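You operate a simulated robot arm through the tools that you are given. There is no shell and no other tool. Be economical: measure what you need, move in short steps, check, and stop when the job is done.

You run a simulated robot arm. Do the job below in one go: nothing can be reset, and whatever is moved stays where it is left.

JOB
Pour the softener dose shown on the jug into the cup, then cap the jug.
Fine: cap screwed tight, jug back where it stood, nothing spilt.

It is judged by the outcome, as a careful person would: the job done as asked, and still so three seconds after it is handed in. It fails if anything else is knocked over, pushed out of place, dropped, spilled or broken. A push-on lid holds only when it is set on centred and level and pressed home; a screw cap is set on level and turned clockwise until tight.

ROBOT AND FRAMES
A 6-joint arm with a two-finger parallel gripper, fixed in place. Base frame: the origin is at the foot of the arm, x ahead of it, y to its left, z up. Units: m, rad, N and s.
With the tool pointing down near the work surface it reaches from about 0.18 to 0.76 m from the base axis. Its first joint turns from -2.897 to 2.897 rad. Payload 3.91 kg.
The TCP is the grasp point between the finger pads, 0.03 m short of the fingertips. In the tool frame z runs along the fingers and y along their closing line. Largest opening 0.11 m; finger width 0.02, thickness 0.01; the body of the gripper, 0.048 by 0.112 m, starts 0.055 m behind the TCP.
Orientation is that of the tool frame in the base frame, as a unit quaternion [x, y, z, w]. With the fingers straight down and closing along the base's y, the tool's x points along the base's -x, its y along +y and its z along -z.

CONTROLS
- The arm moves only by the tool apply_moves. Its argument "motion" is a list of rows, each an object (a shift or turn left out is 0, a gripper value left out holds the last) with "xyz": the shift along the base's x, y, z in m, a list of three; "delta_rot": the turn, a rotation vector about the base's x, y, z in rad, a list of three; "jaw": the opening, from 0 (shut) to 1 (fully open). In form: [{"xyz": [dx, dy, dz], "delta_rot": [wx, wy, wz], "jaw": jaw}, ...]. A call has 1 to 8 rows; each row shifts and turns the commanded pose from where the row before left it. Rows are played at 5 a second. More than 0.05 m and 0.15 rad between two rows, or a gripper value outside its range, and nothing of the call is played. A pose out of reach is approached as far as the arm can. The call stops where the force on the tool passes 50 N (or 10 N more than at its start, if that is more) or the arm is blocked; 0.2 s more then pass. The fingers move at their own pace (about 0.045 m/s each) and stop on an object; they squeeze with about 40 N. The grip force told is the motor's: it shows also when the fingers shut on nothing. Time passes only in rows, and 0.2 s behind the last, so rows that do not move let the fingers close. It gives the time, the measured TCP pose, the force on the tool (base axes), the opening and the grip force at its end, in the units of the frame above (readings bear some noise).
- Cameras (640 x 400 px; columns grow to the right, rows downward): "scene" is fixed at [0.0476, 0.4989, 1.7]; the picture's right is [-0.71, -0.70, 0.00], its down [-0.47, 0.48, -0.74] and it looks along [0.52, -0.53, -0.67] (base axes); focal length 337 px, centre (320, 200). "wrist" rides on the gripper at [-0.036, 0, -0.057] in the tool frame; the picture's right is [0.00, -1.00, 0.00], its down [0.97, 0.00, -0.24] and it looks along [0.24, 0.00, 0.97] (tool axes); focal length 218 px, centre (320, 200). There is no depth. A picture from a camera that has moved, and an enlarged one, comes with that camera's place and axes in the base frame and with its lens.
- grab_frame(camera): a new picture of that camera. It takes no simulated time.
- slide_trunk(by): slides the trunk up (or, below 0, down) by that many m; the arm rides with it, the base frame stays. It gives what a move gives, with no picture.
- inspect(camera, box): a new picture of the part [left, top, right, bottom] of that camera's present view, enlarged. It takes no simulated time.
- hand_in(): hands the job in; it is judged then, once.

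Work in short steps. Places have to be worked out from the pictures, the camera data and where the tool is seen: move nearer, look again, correct. Check each grasp and each placing, and mend what went wrong. You have 120 turns and 64 pictures in all, those below and enlarged ones among them. Open the gripper and draw the arm clear of the work before you hand the job in, unless the task says otherwise; then end with one line.

The tools are called after ">>>" as name(argument=value, ...) on one line, values as JSON. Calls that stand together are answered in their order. apply_moves: Moves the arm, as the interface text tells. Its arguments: {"type":"object","properties":{"motion":{"type":"array","items":{"type":"object","properties":{"xyz":{"type":"array","items":{"type":"number"}},"delta_rot":{"type":"array","items":{"type":"number"}},"jaw":{"type":"number"}}}}},"required":["motion"]} The other tools are called the same way: slide_trunk (by) slides the trunk up or down; grab_frame (camera) takes a picture; inspect (camera, box) takes an enlarged picture of a part of a camera's view; hand_in () hands the job in.

At the start:

```text
time_s: 0.0
tool_pos: [0.3222, -0.0377, 1.3018]
tool_rot: [0.001, 1.0, 0.0, -0.001]
wrist_force: [0.0, -0.1, 0.2]
grip_width: 0.1098
finger_force: 0.1
trunk travel left (down, up): [-0.525, 0.065]
```

scene: 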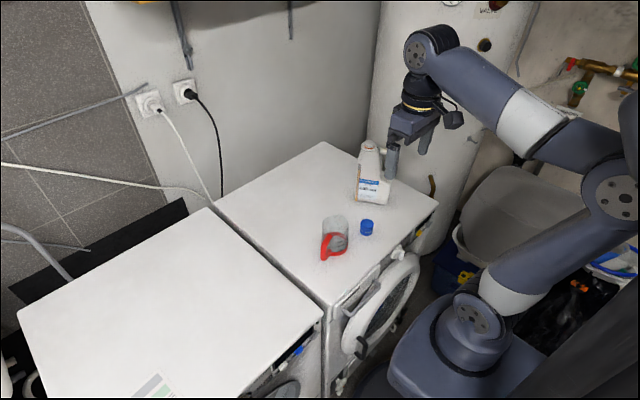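
wrist: 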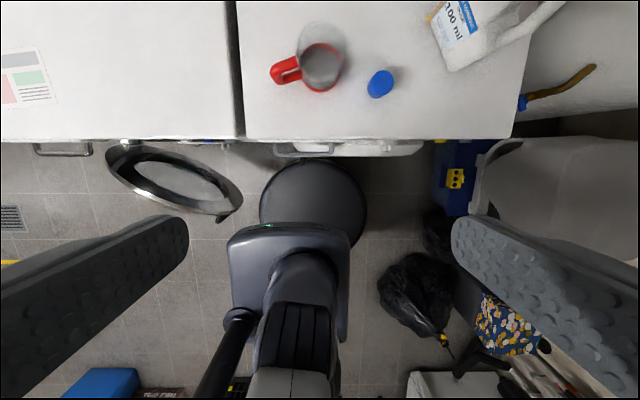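

The jug, its blue cap and a measuring cup stand on the right-hand machine. I look closer at each to read the dose.

>>> inspect(camera="scene", box=[300, 120, 440, 270])

>>> inspect(camera="wrist", box=[240, 0, 600, 140])

```text
2.67 times, centred on (370, 195) of scene
camera zoom: at [0.0476, 0.4989, 1.7], right [-0.71, -0.7, 0.0], down [-0.47, 0.48, -0.74], along [0.52, -0.53, -0.67], focal length 898 px, centre (187, 213)
```

zoom: 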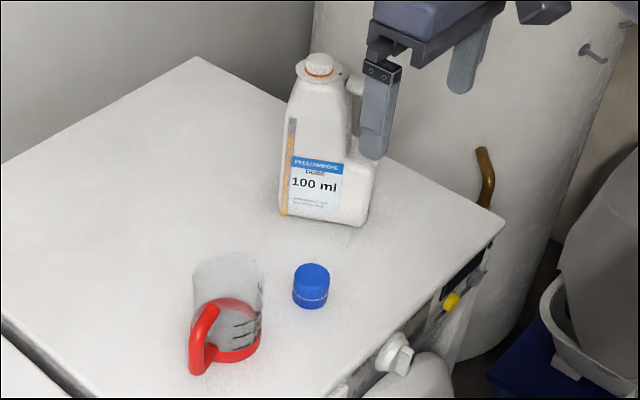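

```text
1.78 times, centred on (420, 70) of wrist
camera zoom: at [0.3591, -0.0362, 1.3607], right [0.0, -1.0, 0.0], down [-0.97, 0.0, 0.24], along [-0.24, 0.0, -0.97], focal length 388 px, centre (142, 431)
```

zoom: 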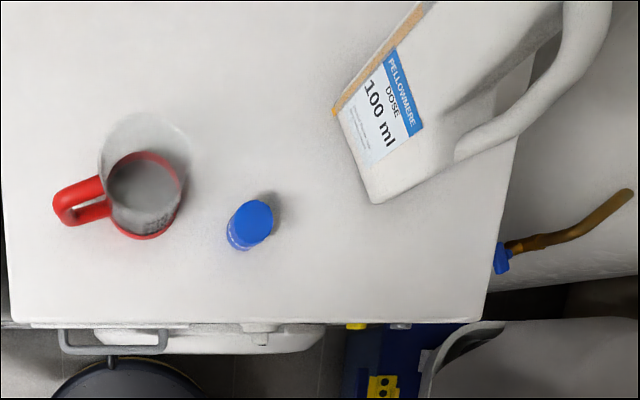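

The dose is 100 ml. The jug stands near (0.57,-0.31), about 0.24 m tall, the cap near (0.48,-0.16) and the cup near (0.52,-0.04). I move the wrist camera over the jug to see its neck and handle.

>>> apply_moves(motion=[{"xyz": [0.04, -0.03, 0.02]}, {"xyz": [0.04, -0.03, 0.02]}, {"xyz": [0.04, -0.04, 0.01]}, {"xyz": [0.03, -0.04, 0]}, {"xyz": [0.02, -0.04, 0]}, {}])

>>> grab_frame(camera="wrist")

>>> grab_frame(camera="scene")

```text
refused: row 1 steps farther than a row can; nothing moved
```

```text
59 pictures are left
camera wrist: at [0.3591, -0.0362, 1.3607], right [0.0, -1.0, 0.0], down [-0.97, 0.0, 0.24], along [-0.24, 0.0, -0.97], focal length 218 px, centre (320, 200)
```

wrist: 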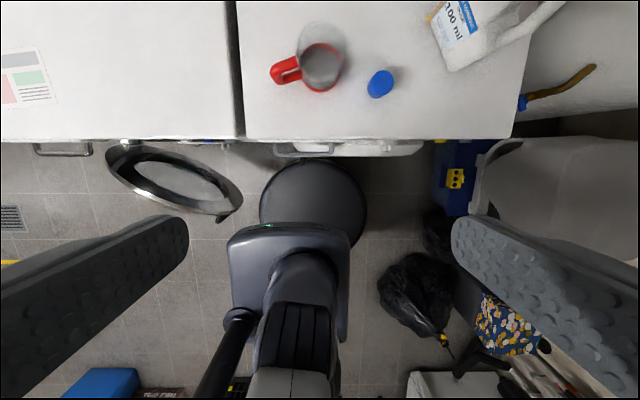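

```text
58 pictures are left
```

scene: 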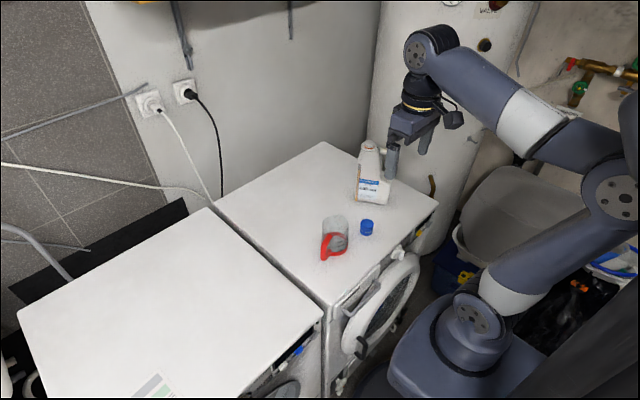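

The row was too long, since steps are capped at 0.05 m in total. I repeat with smaller ones and tip the tool a little to look forward.

>>> apply_moves(motion=[{"xyz": [0.03, -0.03, 0.02]}, {"xyz": [0.03, -0.03, 0.02]}, {"xyz": [0.03, -0.035, 0.01]}, {"xyz": [0.03, -0.035, 0]}, {"xyz": [0.02, -0.04, 0]}, {}])

```text
time_s: 1.4
tool_pos: [0.4576, -0.2066, 1.337]
tool_rot: [0.0, 1.0, 0.0, 0.002]
wrist_force: [-0.1, 0.2, 0.5]
grip_width: 0.11
finger_force: 0.1
out of reach, approached as far as the arm can: row 4, 5
trunk travel left (down, up): [-0.525, 0.065]
```

Now I look at the jug from here.

>>> grab_frame(camera="wrist")

>>> inspect(camera="scene", box=[300, 120, 440, 270])

```text
57 pictures are left
camera wrist: at [0.4948, -0.2048, 1.3959], right [0.0, -1.0, 0.0], down [-0.97, 0.0, 0.24], along [-0.24, 0.0, -0.97], focal length 218 px, centre (320, 200)
```

wrist: 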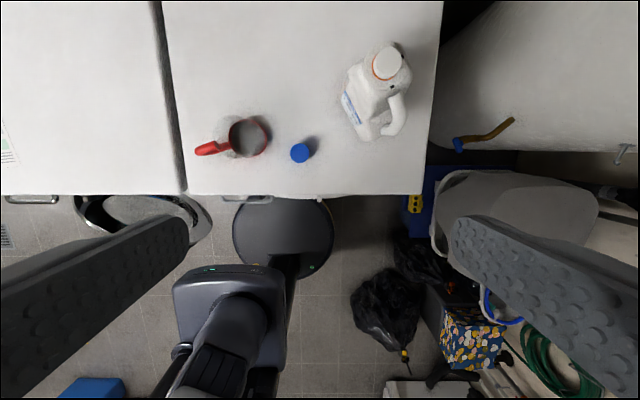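

```text
2.67 times, centred on (370, 195) of scene
camera zoom: at [0.0476, 0.4989, 1.7], right [-0.71, -0.7, 0.0], down [-0.47, 0.48, -0.74], along [0.52, -0.53, -0.67], focal length 898 px, centre (187, 213)
```

zoom: 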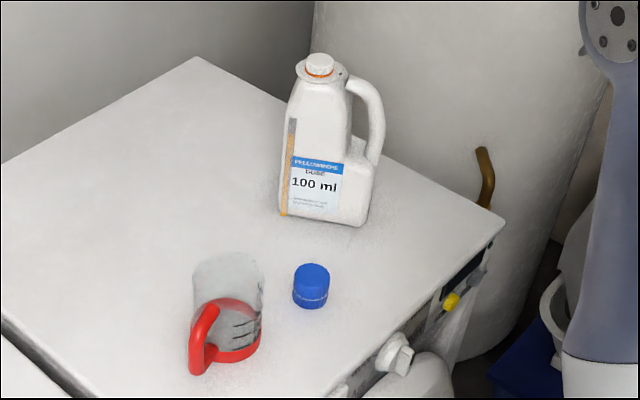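

The handle runs from the shoulder down the jug's rear end. I zoom in on the neck, which seems to have something white on it, and on the cup and cap.

>>> inspect(camera="wrist", box=[330, 30, 430, 150])

>>> inspect(camera="scene", box=[355, 130, 395, 155])

>>> inspect(camera="wrist", box=[190, 100, 330, 180])

>>> inspect(camera="scene", box=[310, 205, 390, 265])

```text
3.33 times, centred on (380, 90) of wrist
camera zoom: at [0.4948, -0.2048, 1.3959], right [0.0, -1.0, 0.0], down [-0.97, 0.0, 0.24], along [-0.24, 0.0, -0.97], focal length 728 px, centre (120, 567)
```

zoom: 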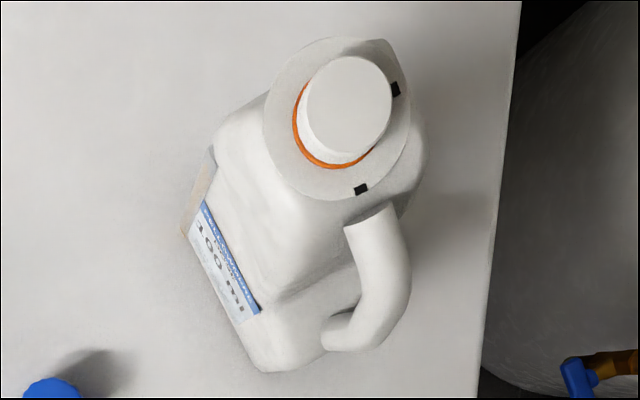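

```text
16.00 times, centred on (375, 142) of scene
camera zoom: at [0.0476, 0.4989, 1.7], right [-0.71, -0.7, 0.0], down [-0.47, 0.48, -0.74], along [0.52, -0.53, -0.67], focal length 5386 px, centre (-560, 1120)
```

zoom: 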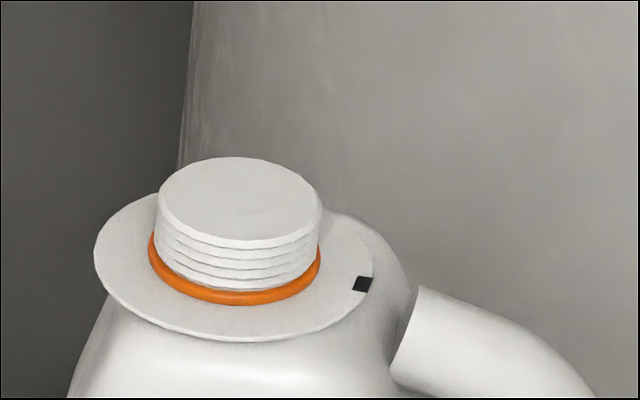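

```text
4.57 times, centred on (260, 140) of wrist
camera zoom: at [0.4948, -0.2048, 1.3959], right [0.0, -1.0, 0.0], down [-0.97, 0.0, 0.24], along [-0.24, 0.0, -0.97], focal length 998 px, centre (594, 474)
```

zoom: 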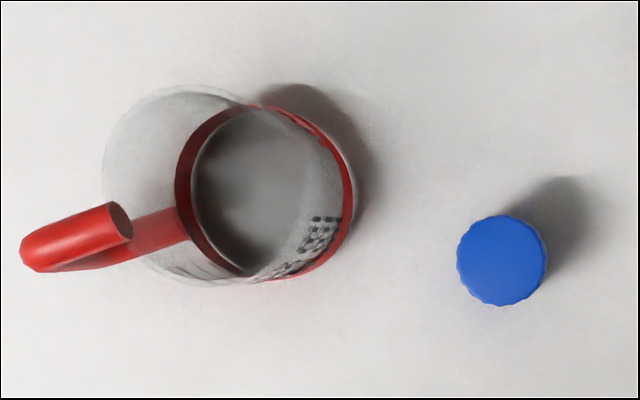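

```text
6.67 times, centred on (350, 235) of scene
camera zoom: at [0.0476, 0.4989, 1.7], right [-0.71, -0.7, 0.0], down [-0.47, 0.48, -0.74], along [0.52, -0.53, -0.67], focal length 2244 px, centre (120, -33)
```

zoom: 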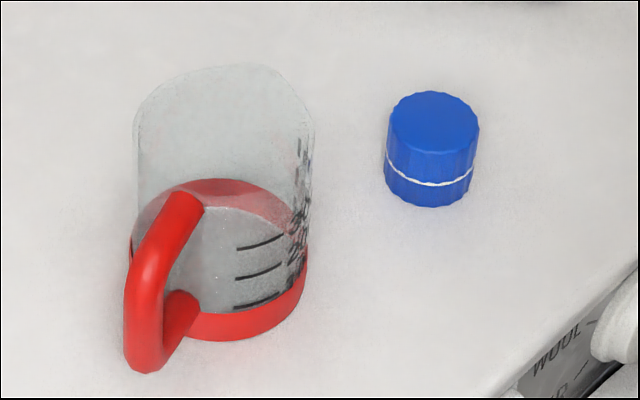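

The neck is threaded, its top at about (0.597,-0.292,1.098). The handle's upright part is near (0.527,-0.335, ~1.0), on the side away from the jug's front direction d≈(0.85,0.53). I plan to grip the handle with the tool horizontal along d, so I swing the tool level while backing off.

>>> apply_moves(motion=[{"xyz": [-0.03, 0, 0], "delta_rot": [0, -0.14, 0]}, {"xyz": [-0.03, 0, 0], "delta_rot": [0, -0.14, 0]}, {"xyz": [-0.03, 0, -0.01], "delta_rot": [0, -0.14, 0]}, {"xyz": [-0.03, 0, -0.02], "delta_rot": [0, -0.14, 0]}, {"xyz": [-0.03, 0, -0.02], "delta_rot": [0, -0.14, 0]}, {"xyz": [-0.02, 0, -0.03], "delta_rot": [0, -0.14, 0]}, {"xyz": [-0.02, 0, -0.03], "delta_rot": [0, -0.14, 0]}, {}])

```text
time_s: 3.2
tool_pos: [0.2659, -0.2055, 1.229]
tool_rot: [0.0, 0.882, 0.0, 0.471]
wrist_force: [0.1, 0.2, 0.3]
grip_width: 0.1103
finger_force: 0.0
trunk travel left (down, up): [-0.525, 0.065]
```

The pitch is following well. I finish levelling the tool and then yaw it toward the cup.

>>> apply_moves(motion=[{"xyz": [0, 0, -0.03], "delta_rot": [0, -0.147, 0]}, {"xyz": [0, 0, -0.03], "delta_rot": [0, -0.147, 0]}, {"xyz": [0, 0, -0.03], "delta_rot": [0, -0.147, 0]}, {"xyz": [0, 0, -0.03], "delta_rot": [0, -0.147, 0]}, {"delta_rot": [0, 0, 0.14]}, {"delta_rot": [0, 0, 0.14]}, {"delta_rot": [0, 0, 0.14]}, {"delta_rot": [0, 0, 0.14]}])

>>> grab_frame(camera="wrist")

>>> grab_frame(camera="scene")

```text
time_s: 5.0
tool_pos: [0.2692, -0.2045, 1.1081]
tool_rot: [-0.196, 0.68, 0.196, 0.679]
wrist_force: [-0.5, -0.5, -0.4]
grip_width: 0.1098
finger_force: 0.0
trunk travel left (down, up): [-0.525, 0.065]
```

```text
51 pictures are left
camera wrist: at [0.2201, -0.234, 1.1464], right [0.53, -0.85, 0.0], down [-0.21, -0.13, -0.97], along [0.82, 0.52, -0.24], focal length 218 px, centre (320, 200)
```

wrist: 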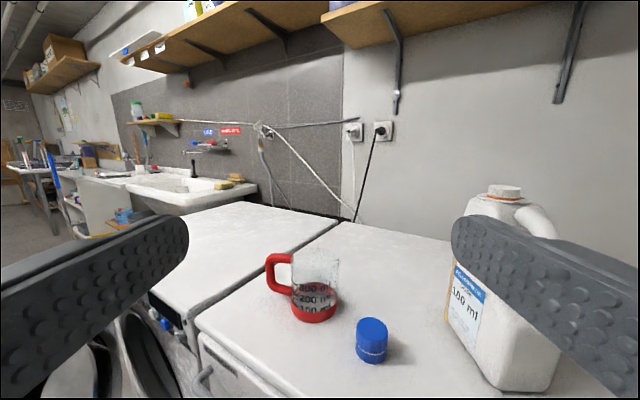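

```text
50 pictures are left
```

scene: 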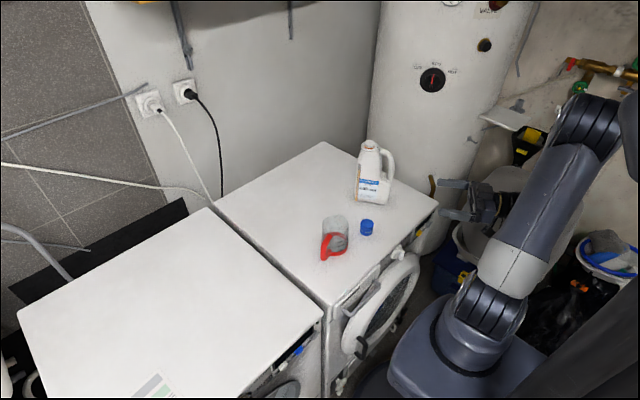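

Excellent view. I zoom in on the cup's marks and on the jug's shape.

>>> inspect(camera="wrist", box=[260, 240, 400, 370])

>>> inspect(camera="wrist", box=[430, 170, 640, 400])

```text
3.08 times, centred on (330, 305) of wrist
camera zoom: at [0.2201, -0.234, 1.1464], right [0.53, -0.85, 0.0], down [-0.21, -0.13, -0.97], along [0.82, 0.52, -0.24], focal length 672 px, centre (289, -123)
```

zoom: 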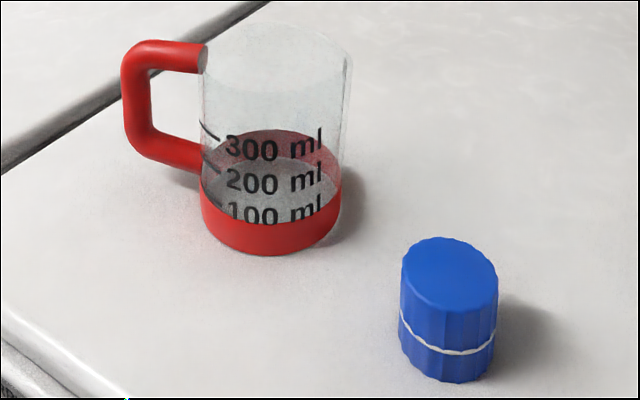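

```text
1.74 times, centred on (535, 285) of wrist
camera zoom: at [0.2201, -0.234, 1.1464], right [0.53, -0.85, 0.0], down [-0.21, -0.13, -0.97], along [0.82, 0.52, -0.24], focal length 380 px, centre (-54, 52)
```

zoom: 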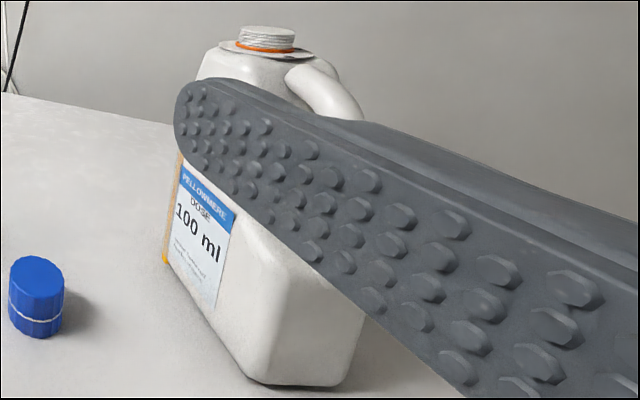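

The 100 ml line lies just above the red base. I now move behind the jug handle, to about (0.41,-0.405,1.03), keeping the tool along d.

>>> apply_moves(motion=[{"xyz": [0, -0.045, -0.01]}, {"xyz": [0, -0.045, -0.02]}, {"xyz": [0.01, -0.04, -0.02]}, {"xyz": [0.03, -0.035, -0.01]}, {"xyz": [0.035, -0.03, -0.01]}, {"xyz": [0.04, -0.005, 0]}, {"xyz": [0.025, 0, 0]}, {}])

>>> grab_frame(camera="wrist")

>>> inspect(camera="scene", box=[320, 120, 460, 270])

```text
time_s: 6.8
tool_pos: [0.4092, -0.4043, 1.0406]
tool_rot: [-0.196, 0.681, 0.195, 0.678]
wrist_force: [0.0, 0.3, -0.8]
grip_width: 0.11
finger_force: 0.0
trunk travel left (down, up): [-0.525, 0.065]
```

```text
47 pictures are left
camera wrist: at [0.362, -0.4339, 1.0779], right [0.53, -0.85, 0.0], down [-0.21, -0.13, -0.97], along [0.82, 0.51, -0.24], focal length 218 px, centre (320, 200)
```

wrist: 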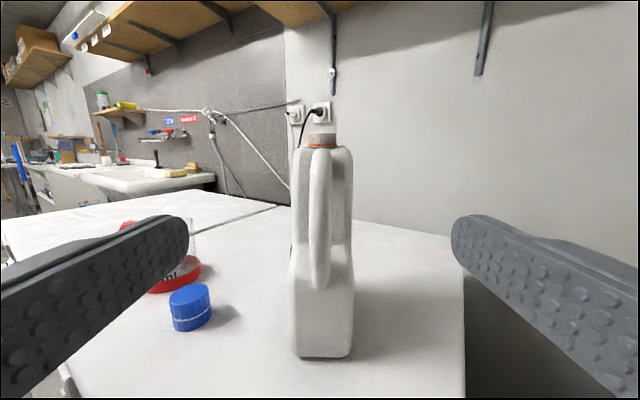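

```text
2.67 times, centred on (390, 195) of scene
camera zoom: at [0.0476, 0.4989, 1.7], right [-0.71, -0.7, 0.0], down [-0.47, 0.48, -0.74], along [0.52, -0.53, -0.67], focal length 898 px, centre (133, 213)
```

zoom: 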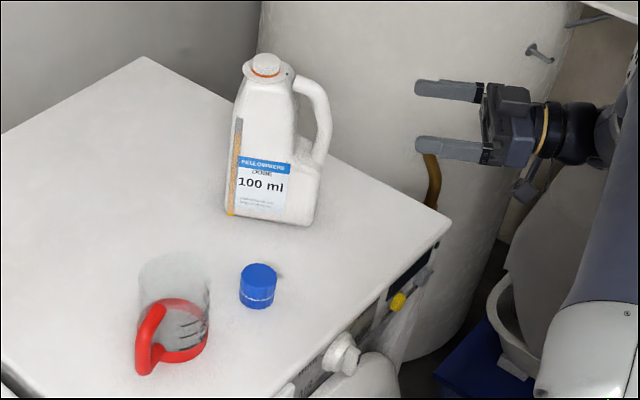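

The handle lies on the tool's centre line, about 0.137 m ahead of the TCP at z≈1.02. I advance 0.125 m along d with the jaw open, then check.

>>> apply_moves(motion=[{"xyz": [0.034, 0.021, -0.008]}, {"xyz": [0.034, 0.021, -0.008]}, {"xyz": [0.025, 0.016, 0]}, {"xyz": [0.014, 0.0085, 0]}, {}])

>>> grab_frame(camera="wrist")

>>> inspect(camera="scene", box=[340, 120, 420, 210])

```text
time_s: 8.0
tool_pos: [0.5163, -0.3388, 1.0242]
tool_rot: [-0.195, 0.681, 0.194, 0.679]
wrist_force: [0.6, -0.1, -0.8]
grip_width: 0.1099
finger_force: 0.2
trunk travel left (down, up): [-0.525, 0.065]
```

```text
45 pictures are left
camera wrist: at [0.4679, -0.3675, 1.0612], right [0.53, -0.85, 0.0], down [-0.21, -0.13, -0.97], along [0.82, 0.51, -0.24], focal length 218 px, centre (320, 200)
```

wrist: 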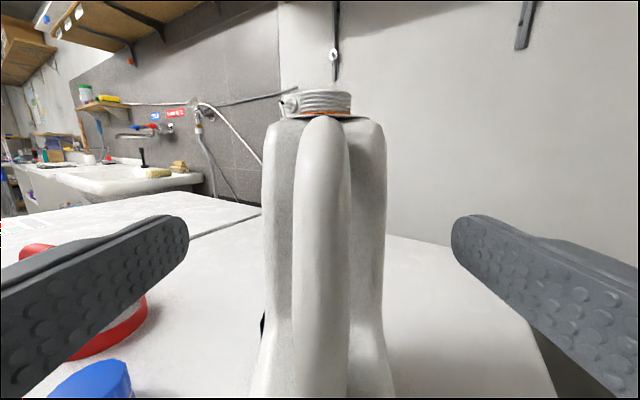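

```text
4.44 times, centred on (380, 165) of scene
camera zoom: at [0.0476, 0.4989, 1.7], right [-0.71, -0.7, 0.0], down [-0.47, 0.48, -0.74], along [0.52, -0.53, -0.67], focal length 1496 px, centre (53, 356)
```

zoom: 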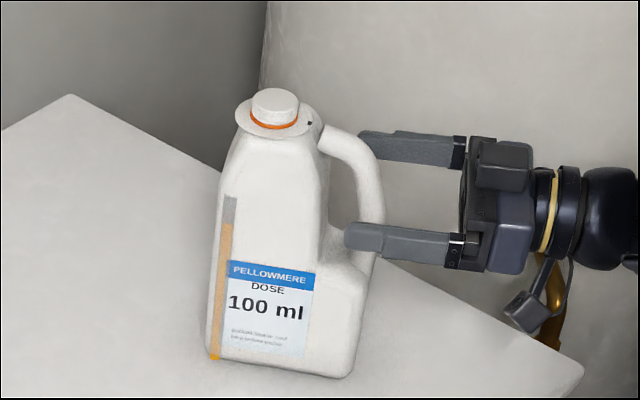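

The handle is centred between the fingers with the tips short of the body. I close the gripper.

>>> apply_moves(motion=[{"jaw": 0}, {}, {}, {}, {}, {}, {}])

>>> grab_frame(camera="wrist")

```text
time_s: 9.6
tool_pos: [0.5168, -0.3394, 1.0241]
tool_rot: [-0.195, 0.681, 0.195, 0.679]
wrist_force: [2.1, 0.1, 1.5]
grip_width: 0.02
finger_force: 39.8
trunk travel left (down, up): [-0.525, 0.065]
```

```text
43 pictures are left
camera wrist: at [0.4677, -0.3677, 1.0614], right [0.53, -0.85, 0.0], down [-0.21, -0.13, -0.97], along [0.82, 0.51, -0.24], focal length 218 px, centre (320, 200)
```

wrist: 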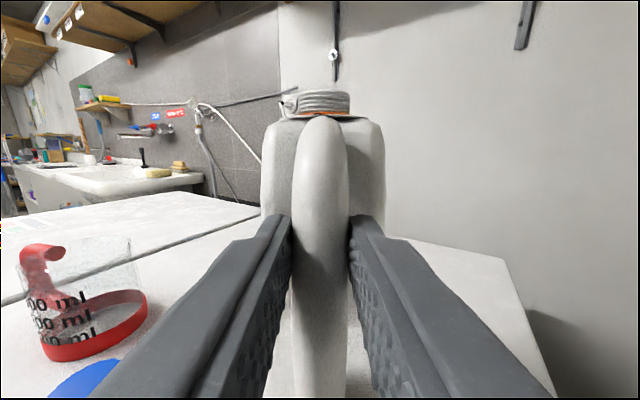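

The handle is gripped, 20 mm wide. I note the TCP (0.517,-0.339,1.024) for the return, then lift 2 cm and check weight and slip.

>>> apply_moves(motion=[{"xyz": [0, 0, 0.005]}, {"xyz": [0, 0, 0.01]}, {"xyz": [0, 0, 0.01]}, {}, {}])

>>> grab_frame(camera="wrist")

```text
time_s: 10.8
tool_pos: [0.5157, -0.338, 1.0462]
tool_rot: [-0.194, 0.681, 0.194, 0.679]
wrist_force: [0.4, -0.1, -9.6]
grip_width: 0.02
finger_force: 39.8
trunk travel left (down, up): [-0.525, 0.065]
```

```text
42 pictures are left
camera wrist: at [0.4679, -0.3676, 1.0837], right [0.53, -0.85, 0.0], down [-0.21, -0.13, -0.97], along [0.82, 0.51, -0.24], focal length 218 px, centre (320, 200)
```

wrist: 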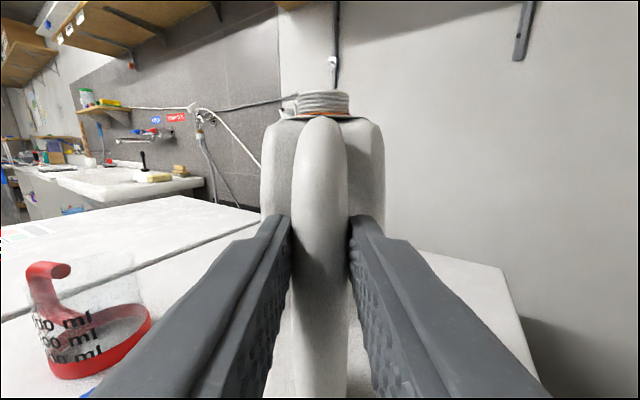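

The jug weighs about 9.2 N and sits firmly, so a 100 ml dose should show as about 1 N less. I lift it clear and then carry it toward the cup, which is at about (0.513,-0.037) with its rim at z≈0.965.

>>> apply_moves(motion=[{"xyz": [0, 0, 0.03]}, {"xyz": [0, 0, 0.035]}, {"xyz": [0, 0, 0.035]}, {"xyz": [0, 0, 0.035]}, {"xyz": [-0.01, 0.02, 0.03]}, {"xyz": [-0.015, 0.03, 0.005]}, {"xyz": [-0.015, 0.03, 0]}, {}])

>>> apply_moves(motion=[{"xyz": [-0.016, 0.033, 0]}, {"xyz": [-0.02, 0.04, 0]}, {"xyz": [-0.02, 0.04, 0]}, {"xyz": [-0.02, 0.038, 0]}, {}, {}])

>>> grab_frame(camera="scene")

```text
time_s: 12.6
tool_pos: [0.4783, -0.2587, 1.2188]
tool_rot: [-0.196, 0.681, 0.195, 0.679]
wrist_force: [-0.5, 1.0, -9.4]
grip_width: 0.0198
finger_force: 40.3
trunk travel left (down, up): [-0.525, 0.065]
```

```text
time_s: 14.0
tool_pos: [0.4002, -0.1069, 1.2175]
tool_rot: [-0.195, 0.681, 0.195, 0.679]
wrist_force: [-0.6, -0.1, -8.8]
grip_width: 0.0199
finger_force: 39.8
trunk travel left (down, up): [-0.525, 0.065]
```

```text
41 pictures are left
```

scene: 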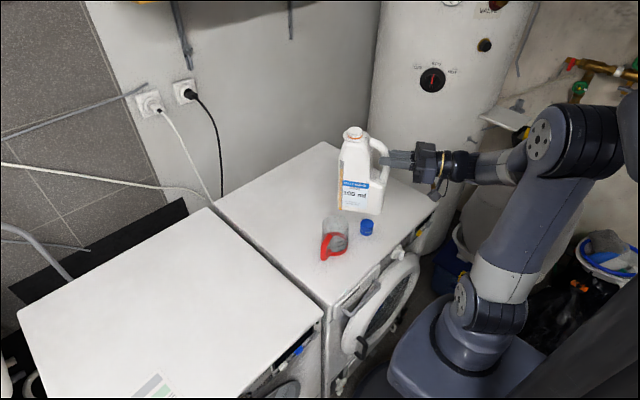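

All well. I tilt by 0.6 rad toward the cup while lowering somewhat, and look.

>>> apply_moves(motion=[{"xyz": [0, 0, -0.01], "delta_rot": [-0.0743, 0.1188, 0]}, {"xyz": [0, 0, -0.015], "delta_rot": [-0.0743, 0.1188, 0]}, {"xyz": [0, 0, -0.015], "delta_rot": [-0.0743, 0.1188, 0]}, {"xyz": [0, 0, -0.015], "delta_rot": [-0.0743, 0.1188, 0]}, {}, {}])

>>> inspect(camera="scene", box=[290, 110, 450, 270])

>>> grab_frame(camera="wrist")

```text
time_s: 15.4
tool_pos: [0.4013, -0.1076, 1.1618]
tool_rot: [-0.242, 0.842, 0.133, 0.463]
wrist_force: [-0.2, 0.8, -9.3]
grip_width: 0.0197
finger_force: 40.6
trunk travel left (down, up): [-0.525, 0.065]
```

```text
2.50 times, centred on (370, 190) of scene
camera zoom: at [0.0476, 0.4989, 1.7], right [-0.71, -0.7, 0.0], down [-0.47, 0.48, -0.74], along [0.52, -0.53, -0.67], focal length 842 px, centre (195, 225)
```

zoom: 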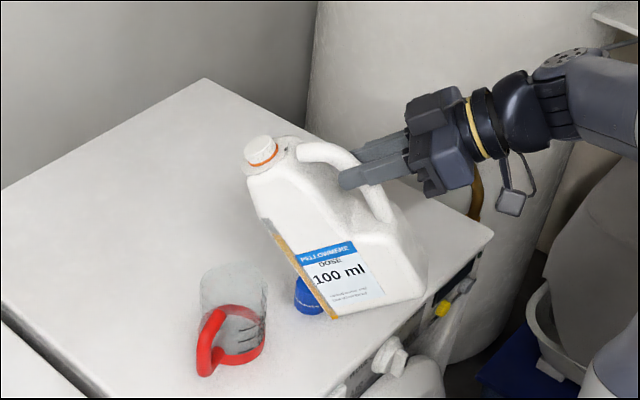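

```text
39 pictures are left
camera wrist: at [0.376, -0.1228, 1.2249], right [0.53, -0.85, 0.0], down [-0.61, -0.38, -0.69], along [0.59, 0.37, -0.72], focal length 218 px, centre (320, 200)
```

wrist: 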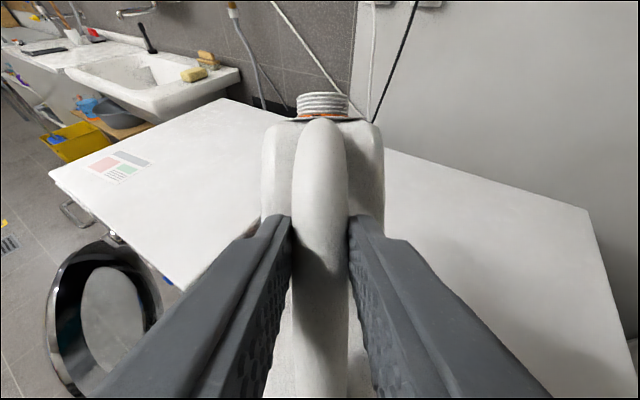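

The tilt follows my prediction, with the mouth about at (0.50,-0.047,1.17). I go on to about 49°, lowering to z≈1.11 with the lip over the cup.

>>> apply_moves(motion=[{"xyz": [0.001, 0.001, -0.02], "delta_rot": [-0.0425, 0.068, 0]}, {"xyz": [0.001, 0.001, -0.02], "delta_rot": [-0.0425, 0.068, 0]}, {"xyz": [0.001, 0.001, -0.01], "delta_rot": [-0.0425, 0.068, 0]}, {}, {}])

>>> inspect(camera="scene", box=[290, 110, 450, 270])

```text
time_s: 16.6
tool_pos: [0.4027, -0.1058, 1.1095]
tool_rot: [-0.256, 0.892, 0.104, 0.358]
wrist_force: [0.1, -0.8, -8.9]
grip_width: 0.0198
finger_force: 40.2
trunk travel left (down, up): [-0.525, 0.065]
```

```text
2.50 times, centred on (370, 190) of scene
camera zoom: at [0.0476, 0.4989, 1.7], right [-0.71, -0.7, 0.0], down [-0.47, 0.48, -0.74], along [0.52, -0.53, -0.67], focal length 842 px, centre (195, 225)
```

zoom: 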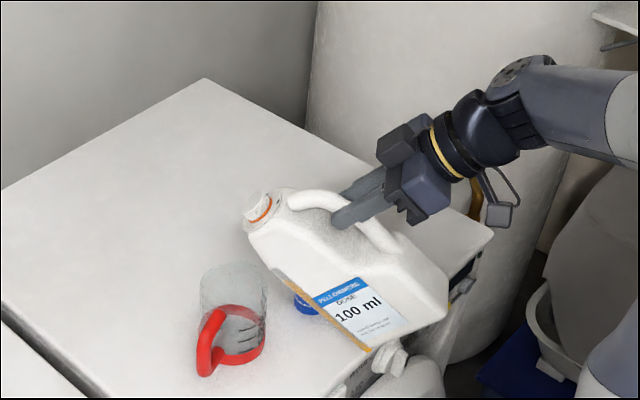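

No flow yet: the weight is unchanged and the mouth is over the cup at z≈1.09. I tilt further to about 57° while lowering.

>>> apply_moves(motion=[{"xyz": [0.001, 0.001, -0.008], "delta_rot": [-0.0265, 0.0424, 0]}, {"xyz": [0.001, 0.001, -0.008], "delta_rot": [-0.0265, 0.0424, 0]}, {"xyz": [0.001, 0.001, -0.008], "delta_rot": [-0.0265, 0.0424, 0]}, {}, {}])

>>> inspect(camera="scene", box=[300, 170, 400, 270])

```text
time_s: 17.8
tool_pos: [0.4056, -0.1014, 1.0886]
tool_rot: [-0.263, 0.916, 0.085, 0.291]
wrist_force: [0.5, -0.2, -9.2]
grip_width: 0.02
finger_force: 40.3
trunk travel left (down, up): [-0.525, 0.065]
```

```text
4.00 times, centred on (350, 220) of scene
camera zoom: at [0.0476, 0.4989, 1.7], right [-0.71, -0.7, 0.0], down [-0.47, 0.48, -0.74], along [0.52, -0.53, -0.67], focal length 1346 px, centre (200, 120)
```

zoom: 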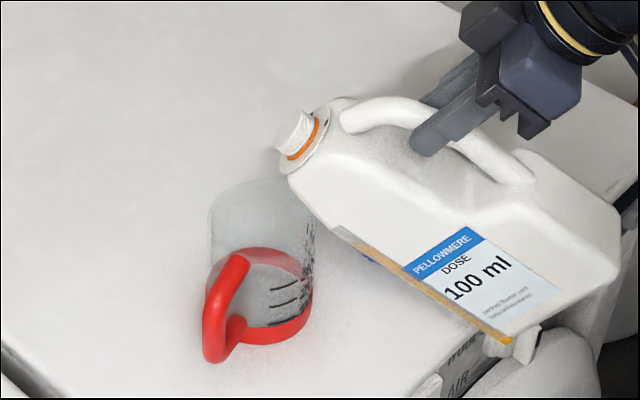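

The lip is over the cup at z≈1.04 and nothing flows yet. I tilt in small steps, keeping the lip in place.

>>> apply_moves(motion=[{"xyz": [0.002, 0.0015, -0.004], "delta_rot": [-0.0186, 0.0297, 0]}, {"xyz": [0.002, 0.0015, -0.004], "delta_rot": [-0.0186, 0.0297, 0]}, {}, {}, {}])

>>> inspect(camera="scene", box=[300, 170, 400, 270])

```text
time_s: 19.0
tool_pos: [0.4094, -0.099, 1.0795]
tool_rot: [-0.266, 0.926, 0.075, 0.258]
wrist_force: [0.6, -0.8, -9.1]
grip_width: 0.0199
finger_force: 40.0
trunk travel left (down, up): [-0.525, 0.065]
```

```text
4.00 times, centred on (350, 220) of scene
camera zoom: at [0.0476, 0.4989, 1.7], right [-0.71, -0.7, 0.0], down [-0.47, 0.48, -0.74], along [0.52, -0.53, -0.67], focal length 1346 px, centre (200, 120)
```

zoom: 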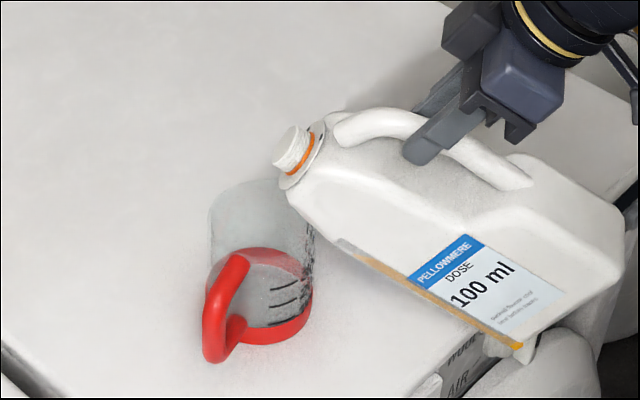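

Still no flow at 58°. I continue to about 65° in small steps, raising slightly to keep the body clear of the cup rim.

>>> apply_moves(motion=[{"xyz": [0.002, 0.001, 0.002], "delta_rot": [-0.0186, 0.0297, 0]}, {}, {"xyz": [0.002, 0.001, 0.002], "delta_rot": [-0.0186, 0.0297, 0]}, {}, {"xyz": [0.001, 0.001, 0.002], "delta_rot": [-0.0186, 0.0297, 0]}, {}, {}])

>>> inspect(camera="scene", box=[300, 170, 400, 270])

```text
time_s: 20.6
tool_pos: [0.4154, -0.0955, 1.0862]
tool_rot: [-0.269, 0.938, 0.06, 0.209]
wrist_force: [-0.1, 0.2, -9.2]
grip_width: 0.0201
finger_force: 39.9
trunk travel left (down, up): [-0.525, 0.065]
```

```text
4.00 times, centred on (350, 220) of scene
camera zoom: at [0.0476, 0.4989, 1.7], right [-0.71, -0.7, 0.0], down [-0.47, 0.48, -0.74], along [0.52, -0.53, -0.67], focal length 1346 px, centre (200, 120)
```

zoom: 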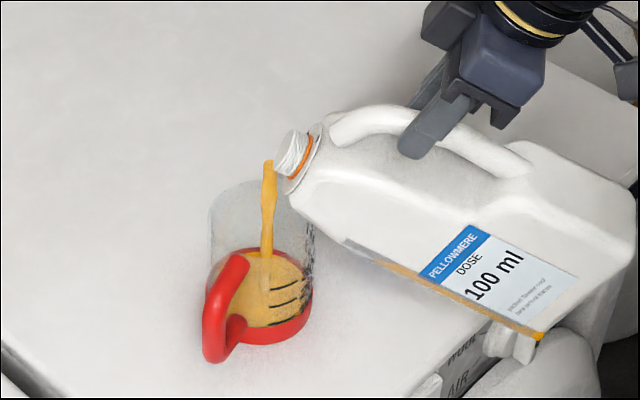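

Flow has started cleanly into the cup. I hold for one short row and zoom on the cup.

>>> apply_moves(motion=[{}])

>>> inspect(camera="scene", box=[315, 195, 395, 265])

```text
time_s: 21.0
tool_pos: [0.4151, -0.0951, 1.0855]
tool_rot: [-0.268, 0.938, 0.06, 0.21]
wrist_force: [-0.4, 0.0, -9.3]
grip_width: 0.0198
finger_force: 39.8
trunk travel left (down, up): [-0.525, 0.065]
```

```text
5.71 times, centred on (355, 230) of scene
camera zoom: at [0.0476, 0.4989, 1.7], right [-0.71, -0.7, 0.0], down [-0.47, 0.48, -0.74], along [0.52, -0.53, -0.67], focal length 1923 px, centre (120, 29)
```

zoom: 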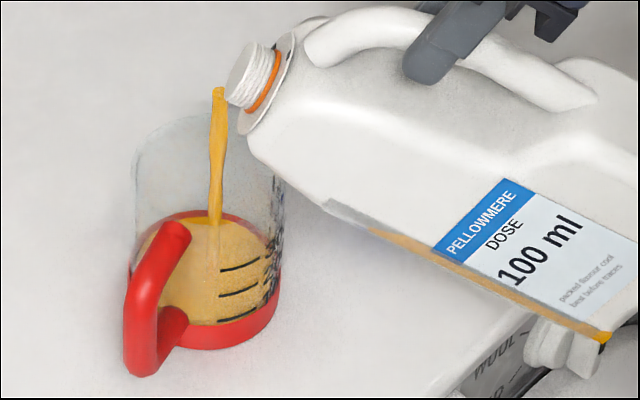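

The level is still below the red ring's top, at maybe 30 ml. I keep pouring 0.8 s more.

>>> apply_moves(motion=[{}, {}, {}])

>>> inspect(camera="scene", box=[325, 215, 355, 250])

```text
time_s: 21.8
tool_pos: [0.4158, -0.0956, 1.0857]
tool_rot: [-0.268, 0.938, 0.06, 0.209]
wrist_force: [-0.7, 0.4, -8.7]
grip_width: 0.0197
finger_force: 40.3
trunk travel left (down, up): [-0.525, 0.065]
```

```text
11.43 times, centred on (340, 232) of scene
camera zoom: at [0.0476, 0.4989, 1.7], right [-0.71, -0.7, 0.0], down [-0.47, 0.48, -0.74], along [0.52, -0.53, -0.67], focal length 3847 px, centre (91, -171)
```

zoom: 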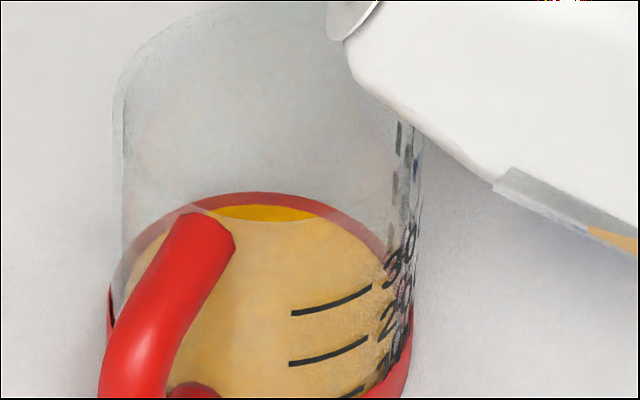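

The flow has died out at this tilt, with roughly 50–60 ml in the cup. I take several weight readings at rest.

>>> apply_moves(motion=[{}])

>>> apply_moves(motion=[{}])

>>> apply_moves(motion=[{}])

>>> apply_moves(motion=[{}])

>>> apply_moves(motion=[{}])

>>> inspect(camera="scene", box=[310, 195, 370, 260])

```text
time_s: 22.2
tool_pos: [0.4145, -0.0955, 1.0865]
tool_rot: [-0.269, 0.938, 0.061, 0.209]
wrist_force: [0.3, 0.5, -8.7]
grip_width: 0.02
finger_force: 40.2
trunk travel left (down, up): [-0.525, 0.065]
```

```text
time_s: 22.6
tool_pos: [0.4137, -0.0956, 1.0847]
tool_rot: [-0.269, 0.938, 0.06, 0.21]
wrist_force: [-0.7, -0.9, -8.1]
grip_width: 0.0199
finger_force: 40.3
trunk travel left (down, up): [-0.525, 0.065]
```

```text
time_s: 23.0
tool_pos: [0.4145, -0.0955, 1.0865]
tool_rot: [-0.269, 0.938, 0.061, 0.209]
wrist_force: [0.5, -1.2, -8.8]
grip_width: 0.02
finger_force: 39.8
trunk travel left (down, up): [-0.525, 0.065]
```

```text
time_s: 23.4
tool_pos: [0.4148, -0.0952, 1.0866]
tool_rot: [-0.269, 0.938, 0.06, 0.209]
wrist_force: [-0.4, 0.1, -8.8]
grip_width: 0.0199
finger_force: 39.9
trunk travel left (down, up): [-0.525, 0.065]
```

```text
time_s: 23.8
tool_pos: [0.4145, -0.0957, 1.0855]
tool_rot: [-0.269, 0.938, 0.06, 0.209]
wrist_force: [-0.5, -0.2, -8.8]
grip_width: 0.02
finger_force: 40.1
trunk travel left (down, up): [-0.525, 0.065]
```

```text
6.15 times, centred on (340, 228) of scene
camera zoom: at [0.0476, 0.4989, 1.7], right [-0.71, -0.7, 0.0], down [-0.47, 0.48, -0.74], along [0.52, -0.53, -0.67], focal length 2071 px, centre (197, 31)
```

zoom: 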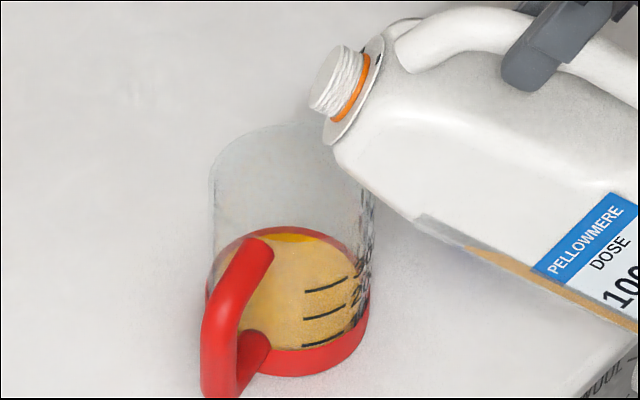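

The weight mean is now ~8.65 N against 9.2 N, so about 55 ml is poured. I add a small tilt of 0.025 rad and let it run out.

>>> apply_moves(motion=[{"xyz": [0.001, 0, 0.001], "delta_rot": [-0.0066, 0.0106, 0]}, {"xyz": [0, 0, 0], "delta_rot": [-0.0066, 0.0106, 0]}, {}, {}, {}, {}, {}, {}])

>>> apply_moves(motion=[{}])

>>> apply_moves(motion=[{}])

>>> apply_moves(motion=[{}])

>>> apply_moves(motion=[{}])

>>> inspect(camera="scene", box=[325, 215, 355, 250])

```text
time_s: 25.6
tool_pos: [0.4151, -0.0958, 1.0862]
tool_rot: [-0.269, 0.941, 0.057, 0.198]
wrist_force: [0.9, 0.3, -8.0]
grip_width: 0.0197
finger_force: 40.0
trunk travel left (down, up): [-0.525, 0.065]
```

```text
time_s: 26.0
tool_pos: [0.416, -0.0961, 1.0866]
tool_rot: [-0.269, 0.941, 0.056, 0.198]
wrist_force: [-0.1, 0.3, -8.7]
grip_width: 0.0201
finger_force: 40.4
trunk travel left (down, up): [-0.525, 0.065]
```

```text
time_s: 26.4
tool_pos: [0.4145, -0.0952, 1.0865]
tool_rot: [-0.27, 0.94, 0.057, 0.199]
wrist_force: [-0.7, -1.0, -8.7]
grip_width: 0.0198
finger_force: 40.2
trunk travel left (down, up): [-0.525, 0.065]
```

```text
time_s: 26.8
tool_pos: [0.4154, -0.0958, 1.0871]
tool_rot: [-0.269, 0.941, 0.056, 0.199]
wrist_force: [-0.8, 0.1, -8.7]
grip_width: 0.0199
finger_force: 40.0
trunk travel left (down, up): [-0.525, 0.065]
```

```text
time_s: 27.2
tool_pos: [0.4156, -0.0948, 1.0882]
tool_rot: [-0.27, 0.94, 0.058, 0.198]
wrist_force: [0.1, -0.1, -8.5]
grip_width: 0.0199
finger_force: 39.7
trunk travel left (down, up): [-0.525, 0.065]
```

```text
11.43 times, centred on (340, 232) of scene
camera zoom: at [0.0476, 0.4989, 1.7], right [-0.71, -0.7, 0.0], down [-0.47, 0.48, -0.74], along [0.52, -0.53, -0.67], focal length 3847 px, centre (91, -171)
```

zoom: 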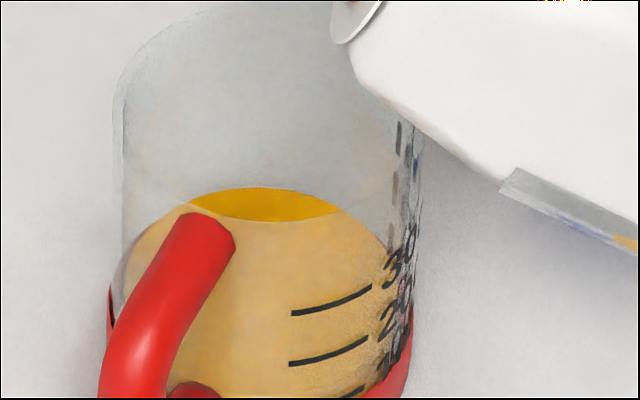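

The level rose by some 7 mm, but my image and weight estimates disagree. I return the jug upright, raising it clear, so that I can read the cup's marks directly with the wrist camera.

>>> apply_moves(motion=[{"xyz": [0, 0, 0.012], "delta_rot": [0.0766, -0.1226, 0]}, {"xyz": [0, 0, 0.015], "delta_rot": [0.0766, -0.1226, 0]}, {"xyz": [0, 0, 0.02], "delta_rot": [0.0766, -0.1226, 0]}, {"xyz": [0, 0, 0.02], "delta_rot": [0.0766, -0.1226, 0]}, {"xyz": [0, 0, 0.02], "delta_rot": [0.0766, -0.1226, 0]}, {"xyz": [0, 0, 0.02], "delta_rot": [0.0766, -0.1226, 0]}, {"xyz": [0, 0, 0.02], "delta_rot": [0.0766, -0.1226, 0]}, {"xyz": [0, 0, 0.01], "delta_rot": [0.0766, -0.1226, 0]}])

>>> apply_moves(motion=[{"xyz": [0.01, -0.045, 0]}, {"xyz": [0.01, -0.045, 0]}, {"xyz": [0.01, -0.045, 0]}, {"xyz": [0.01, -0.045, -0.01]}, {"xyz": [0, -0.01, -0.04]}, {}, {}])

>>> grab_frame(camera="wrist")

>>> inspect(camera="scene", box=[310, 195, 370, 260])

```text
time_s: 29.0
tool_pos: [0.4157, -0.0954, 1.2238]
tool_rot: [-0.195, 0.678, 0.195, 0.681]
wrist_force: [-0.4, -0.1, -8.2]
grip_width: 0.0199
finger_force: 40.3
trunk travel left (down, up): [-0.525, 0.065]
```

```text
time_s: 30.6
tool_pos: [0.4549, -0.2861, 1.1761]
tool_rot: [-0.195, 0.679, 0.195, 0.68]
wrist_force: [0.2, 0.3, -6.4]
grip_width: 0.0198
finger_force: 40.5
trunk travel left (down, up): [-0.525, 0.065]
```

```text
30 pictures are left
camera wrist: at [0.4073, -0.3155, 1.2125], right [0.53, -0.85, 0.0], down [-0.2, -0.13, -0.97], along [0.82, 0.51, -0.24], focal length 218 px, centre (320, 200)
```

wrist: 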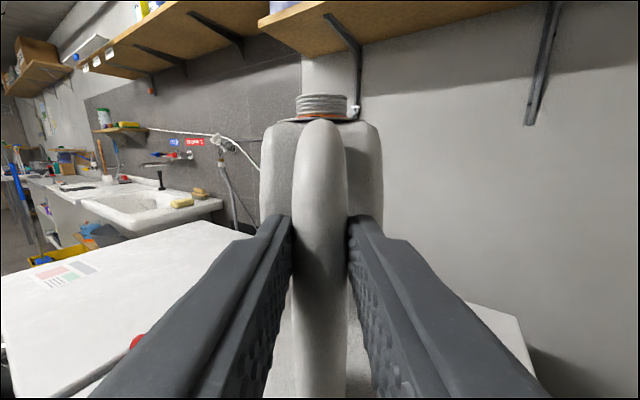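

```text
6.15 times, centred on (340, 228) of scene
camera zoom: at [0.0476, 0.4989, 1.7], right [-0.71, -0.7, 0.0], down [-0.47, 0.48, -0.74], along [0.52, -0.53, -0.67], focal length 2071 px, centre (197, 31)
```

zoom: 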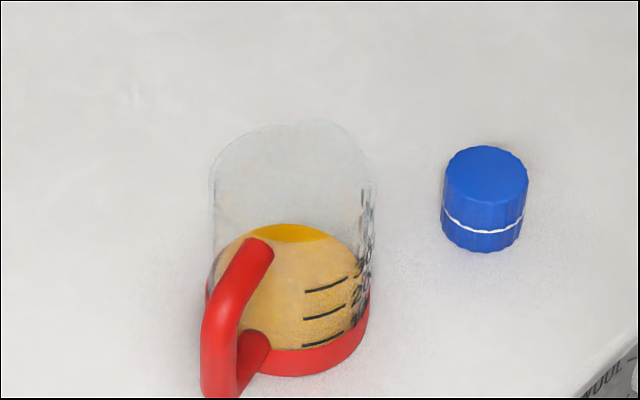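

No spill is visible. The cup is out of the wrist's view here, so I return to just above the jug's spot, from where its marks were visible earlier.

>>> apply_moves(motion=[{"xyz": [0.02, -0.018, -0.03]}, {"xyz": [0.02, -0.018, -0.035]}, {"xyz": [0.02, -0.016, -0.035]}, {"xyz": [0, 0, -0.024]}, {}, {}])

>>> inspect(camera="wrist", box=[0, 240, 200, 400])

```text
time_s: 32.0
tool_pos: [0.5151, -0.3374, 1.0477]
tool_rot: [-0.194, 0.679, 0.195, 0.681]
wrist_force: [-0.1, 0.4, -8.5]
grip_width: 0.0201
finger_force: 40.1
trunk travel left (down, up): [-0.525, 0.065]
```

```text
2.50 times, centred on (100, 320) of wrist
camera zoom: at [0.4675, -0.366, 1.0861], right [0.53, -0.85, 0.0], down [-0.2, -0.13, -0.97], along [0.82, 0.51, -0.24], focal length 546 px, centre (870, -100)
```

zoom: 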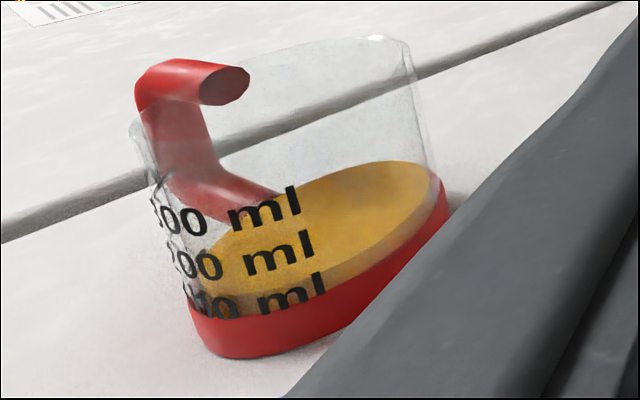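

The marks and surface are visible. I zoom tighter on them.

>>> inspect(camera="wrist", box=[40, 295, 150, 385])

```text
4.44 times, centred on (95, 340) of wrist
camera zoom: at [0.4675, -0.366, 1.0861], right [0.53, -0.85, 0.0], down [-0.2, -0.13, -0.97], along [0.82, 0.51, -0.24], focal length 970 px, centre (1320, -422)
```

zoom: 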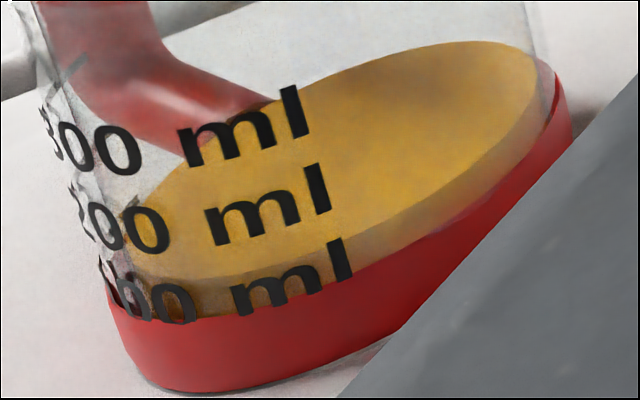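

The surface edge appears a bit above the 100 ml text centre. To cross-check I take several still weight readings.

>>> apply_moves(motion=[{}])

>>> apply_moves(motion=[{}])

>>> apply_moves(motion=[{}])

>>> apply_moves(motion=[{}])

>>> apply_moves(motion=[{}])

>>> apply_moves(motion=[{}])

>>> inspect(camera="wrist", box=[50, 335, 120, 375])

```text
time_s: 32.4
tool_pos: [0.5162, -0.3383, 1.0487]
tool_rot: [-0.195, 0.68, 0.195, 0.68]
wrist_force: [0.6, -0.4, -8.7]
grip_width: 0.0197
finger_force: 40.1
trunk travel left (down, up): [-0.525, 0.065]
```

```text
time_s: 32.8
tool_pos: [0.5155, -0.3362, 1.0475]
tool_rot: [-0.195, 0.68, 0.195, 0.68]
wrist_force: [0.4, 0.0, -8.8]
grip_width: 0.0199
finger_force: 39.8
trunk travel left (down, up): [-0.525, 0.065]
```

```text
time_s: 33.2
tool_pos: [0.515, -0.3375, 1.0478]
tool_rot: [-0.194, 0.68, 0.194, 0.68]
wrist_force: [0.1, 0.6, -8.6]
grip_width: 0.0199
finger_force: 39.9
trunk travel left (down, up): [-0.525, 0.065]
```

```text
time_s: 33.6
tool_pos: [0.5145, -0.3375, 1.0484]
tool_rot: [-0.194, 0.68, 0.195, 0.68]
wrist_force: [0.4, -0.9, -8.3]
grip_width: 0.0199
finger_force: 40.4
trunk travel left (down, up): [-0.525, 0.065]
```

```text
time_s: 34.0
tool_pos: [0.5154, -0.3373, 1.0479]
tool_rot: [-0.195, 0.68, 0.195, 0.68]
wrist_force: [1.3, 0.6, -8.2]
grip_width: 0.0199
finger_force: 40.0
trunk travel left (down, up): [-0.525, 0.065]
```

```text
time_s: 34.4
tool_pos: [0.5149, -0.3375, 1.0487]
tool_rot: [-0.196, 0.68, 0.194, 0.679]
wrist_force: [-0.1, 0.0, -8.0]
grip_width: 0.0199
finger_force: 39.7
trunk travel left (down, up): [-0.525, 0.065]
```

```text
9.14 times, centred on (85, 355) of wrist
camera zoom: at [0.4675, -0.366, 1.0862], right [0.53, -0.85, 0.0], down [-0.2, -0.13, -0.97], along [0.82, 0.51, -0.24], focal length 1996 px, centre (2469, -1217)
```

zoom: 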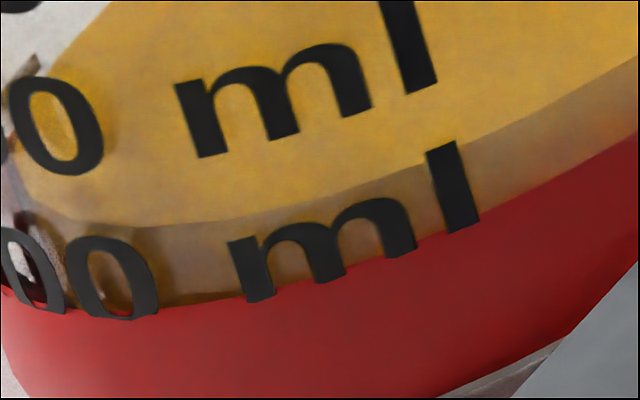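

Weight suggests ~75 ml poured, while the marks look like 100 ml or rather more. A level view will settle it, so I set the jug down exactly at its place first.

>>> apply_moves(motion=[{"xyz": [0.0015, -0.0015, -0.008]}, {"xyz": [0, 0, -0.008]}, {"xyz": [0, 0, -0.004]}, {"xyz": [0, 0, -0.002]}, {}, {}])

```text
time_s: 35.8
tool_pos: [0.5187, -0.3378, 1.0272]
tool_rot: [-0.194, 0.68, 0.194, 0.68]
wrist_force: [-0.3, -0.1, -8.6]
grip_width: 0.0199
finger_force: 39.9
trunk travel left (down, up): [-0.525, 0.065]
```

About 3 mm remain. I lower further until the weight comes off.

>>> apply_moves(motion=[{"xyz": [-0.001, -0.001, -0.0015]}, {"xyz": [0, 0, -0.0015]}, {}, {}])

```text
time_s: 36.8
tool_pos: [0.5153, -0.3396, 1.0268]
tool_rot: [-0.195, 0.679, 0.195, 0.681]
wrist_force: [0.3, -2.2, 1.7]
grip_width: 0.0197
finger_force: 39.6
trunk travel left (down, up): [-0.525, 0.065]
```

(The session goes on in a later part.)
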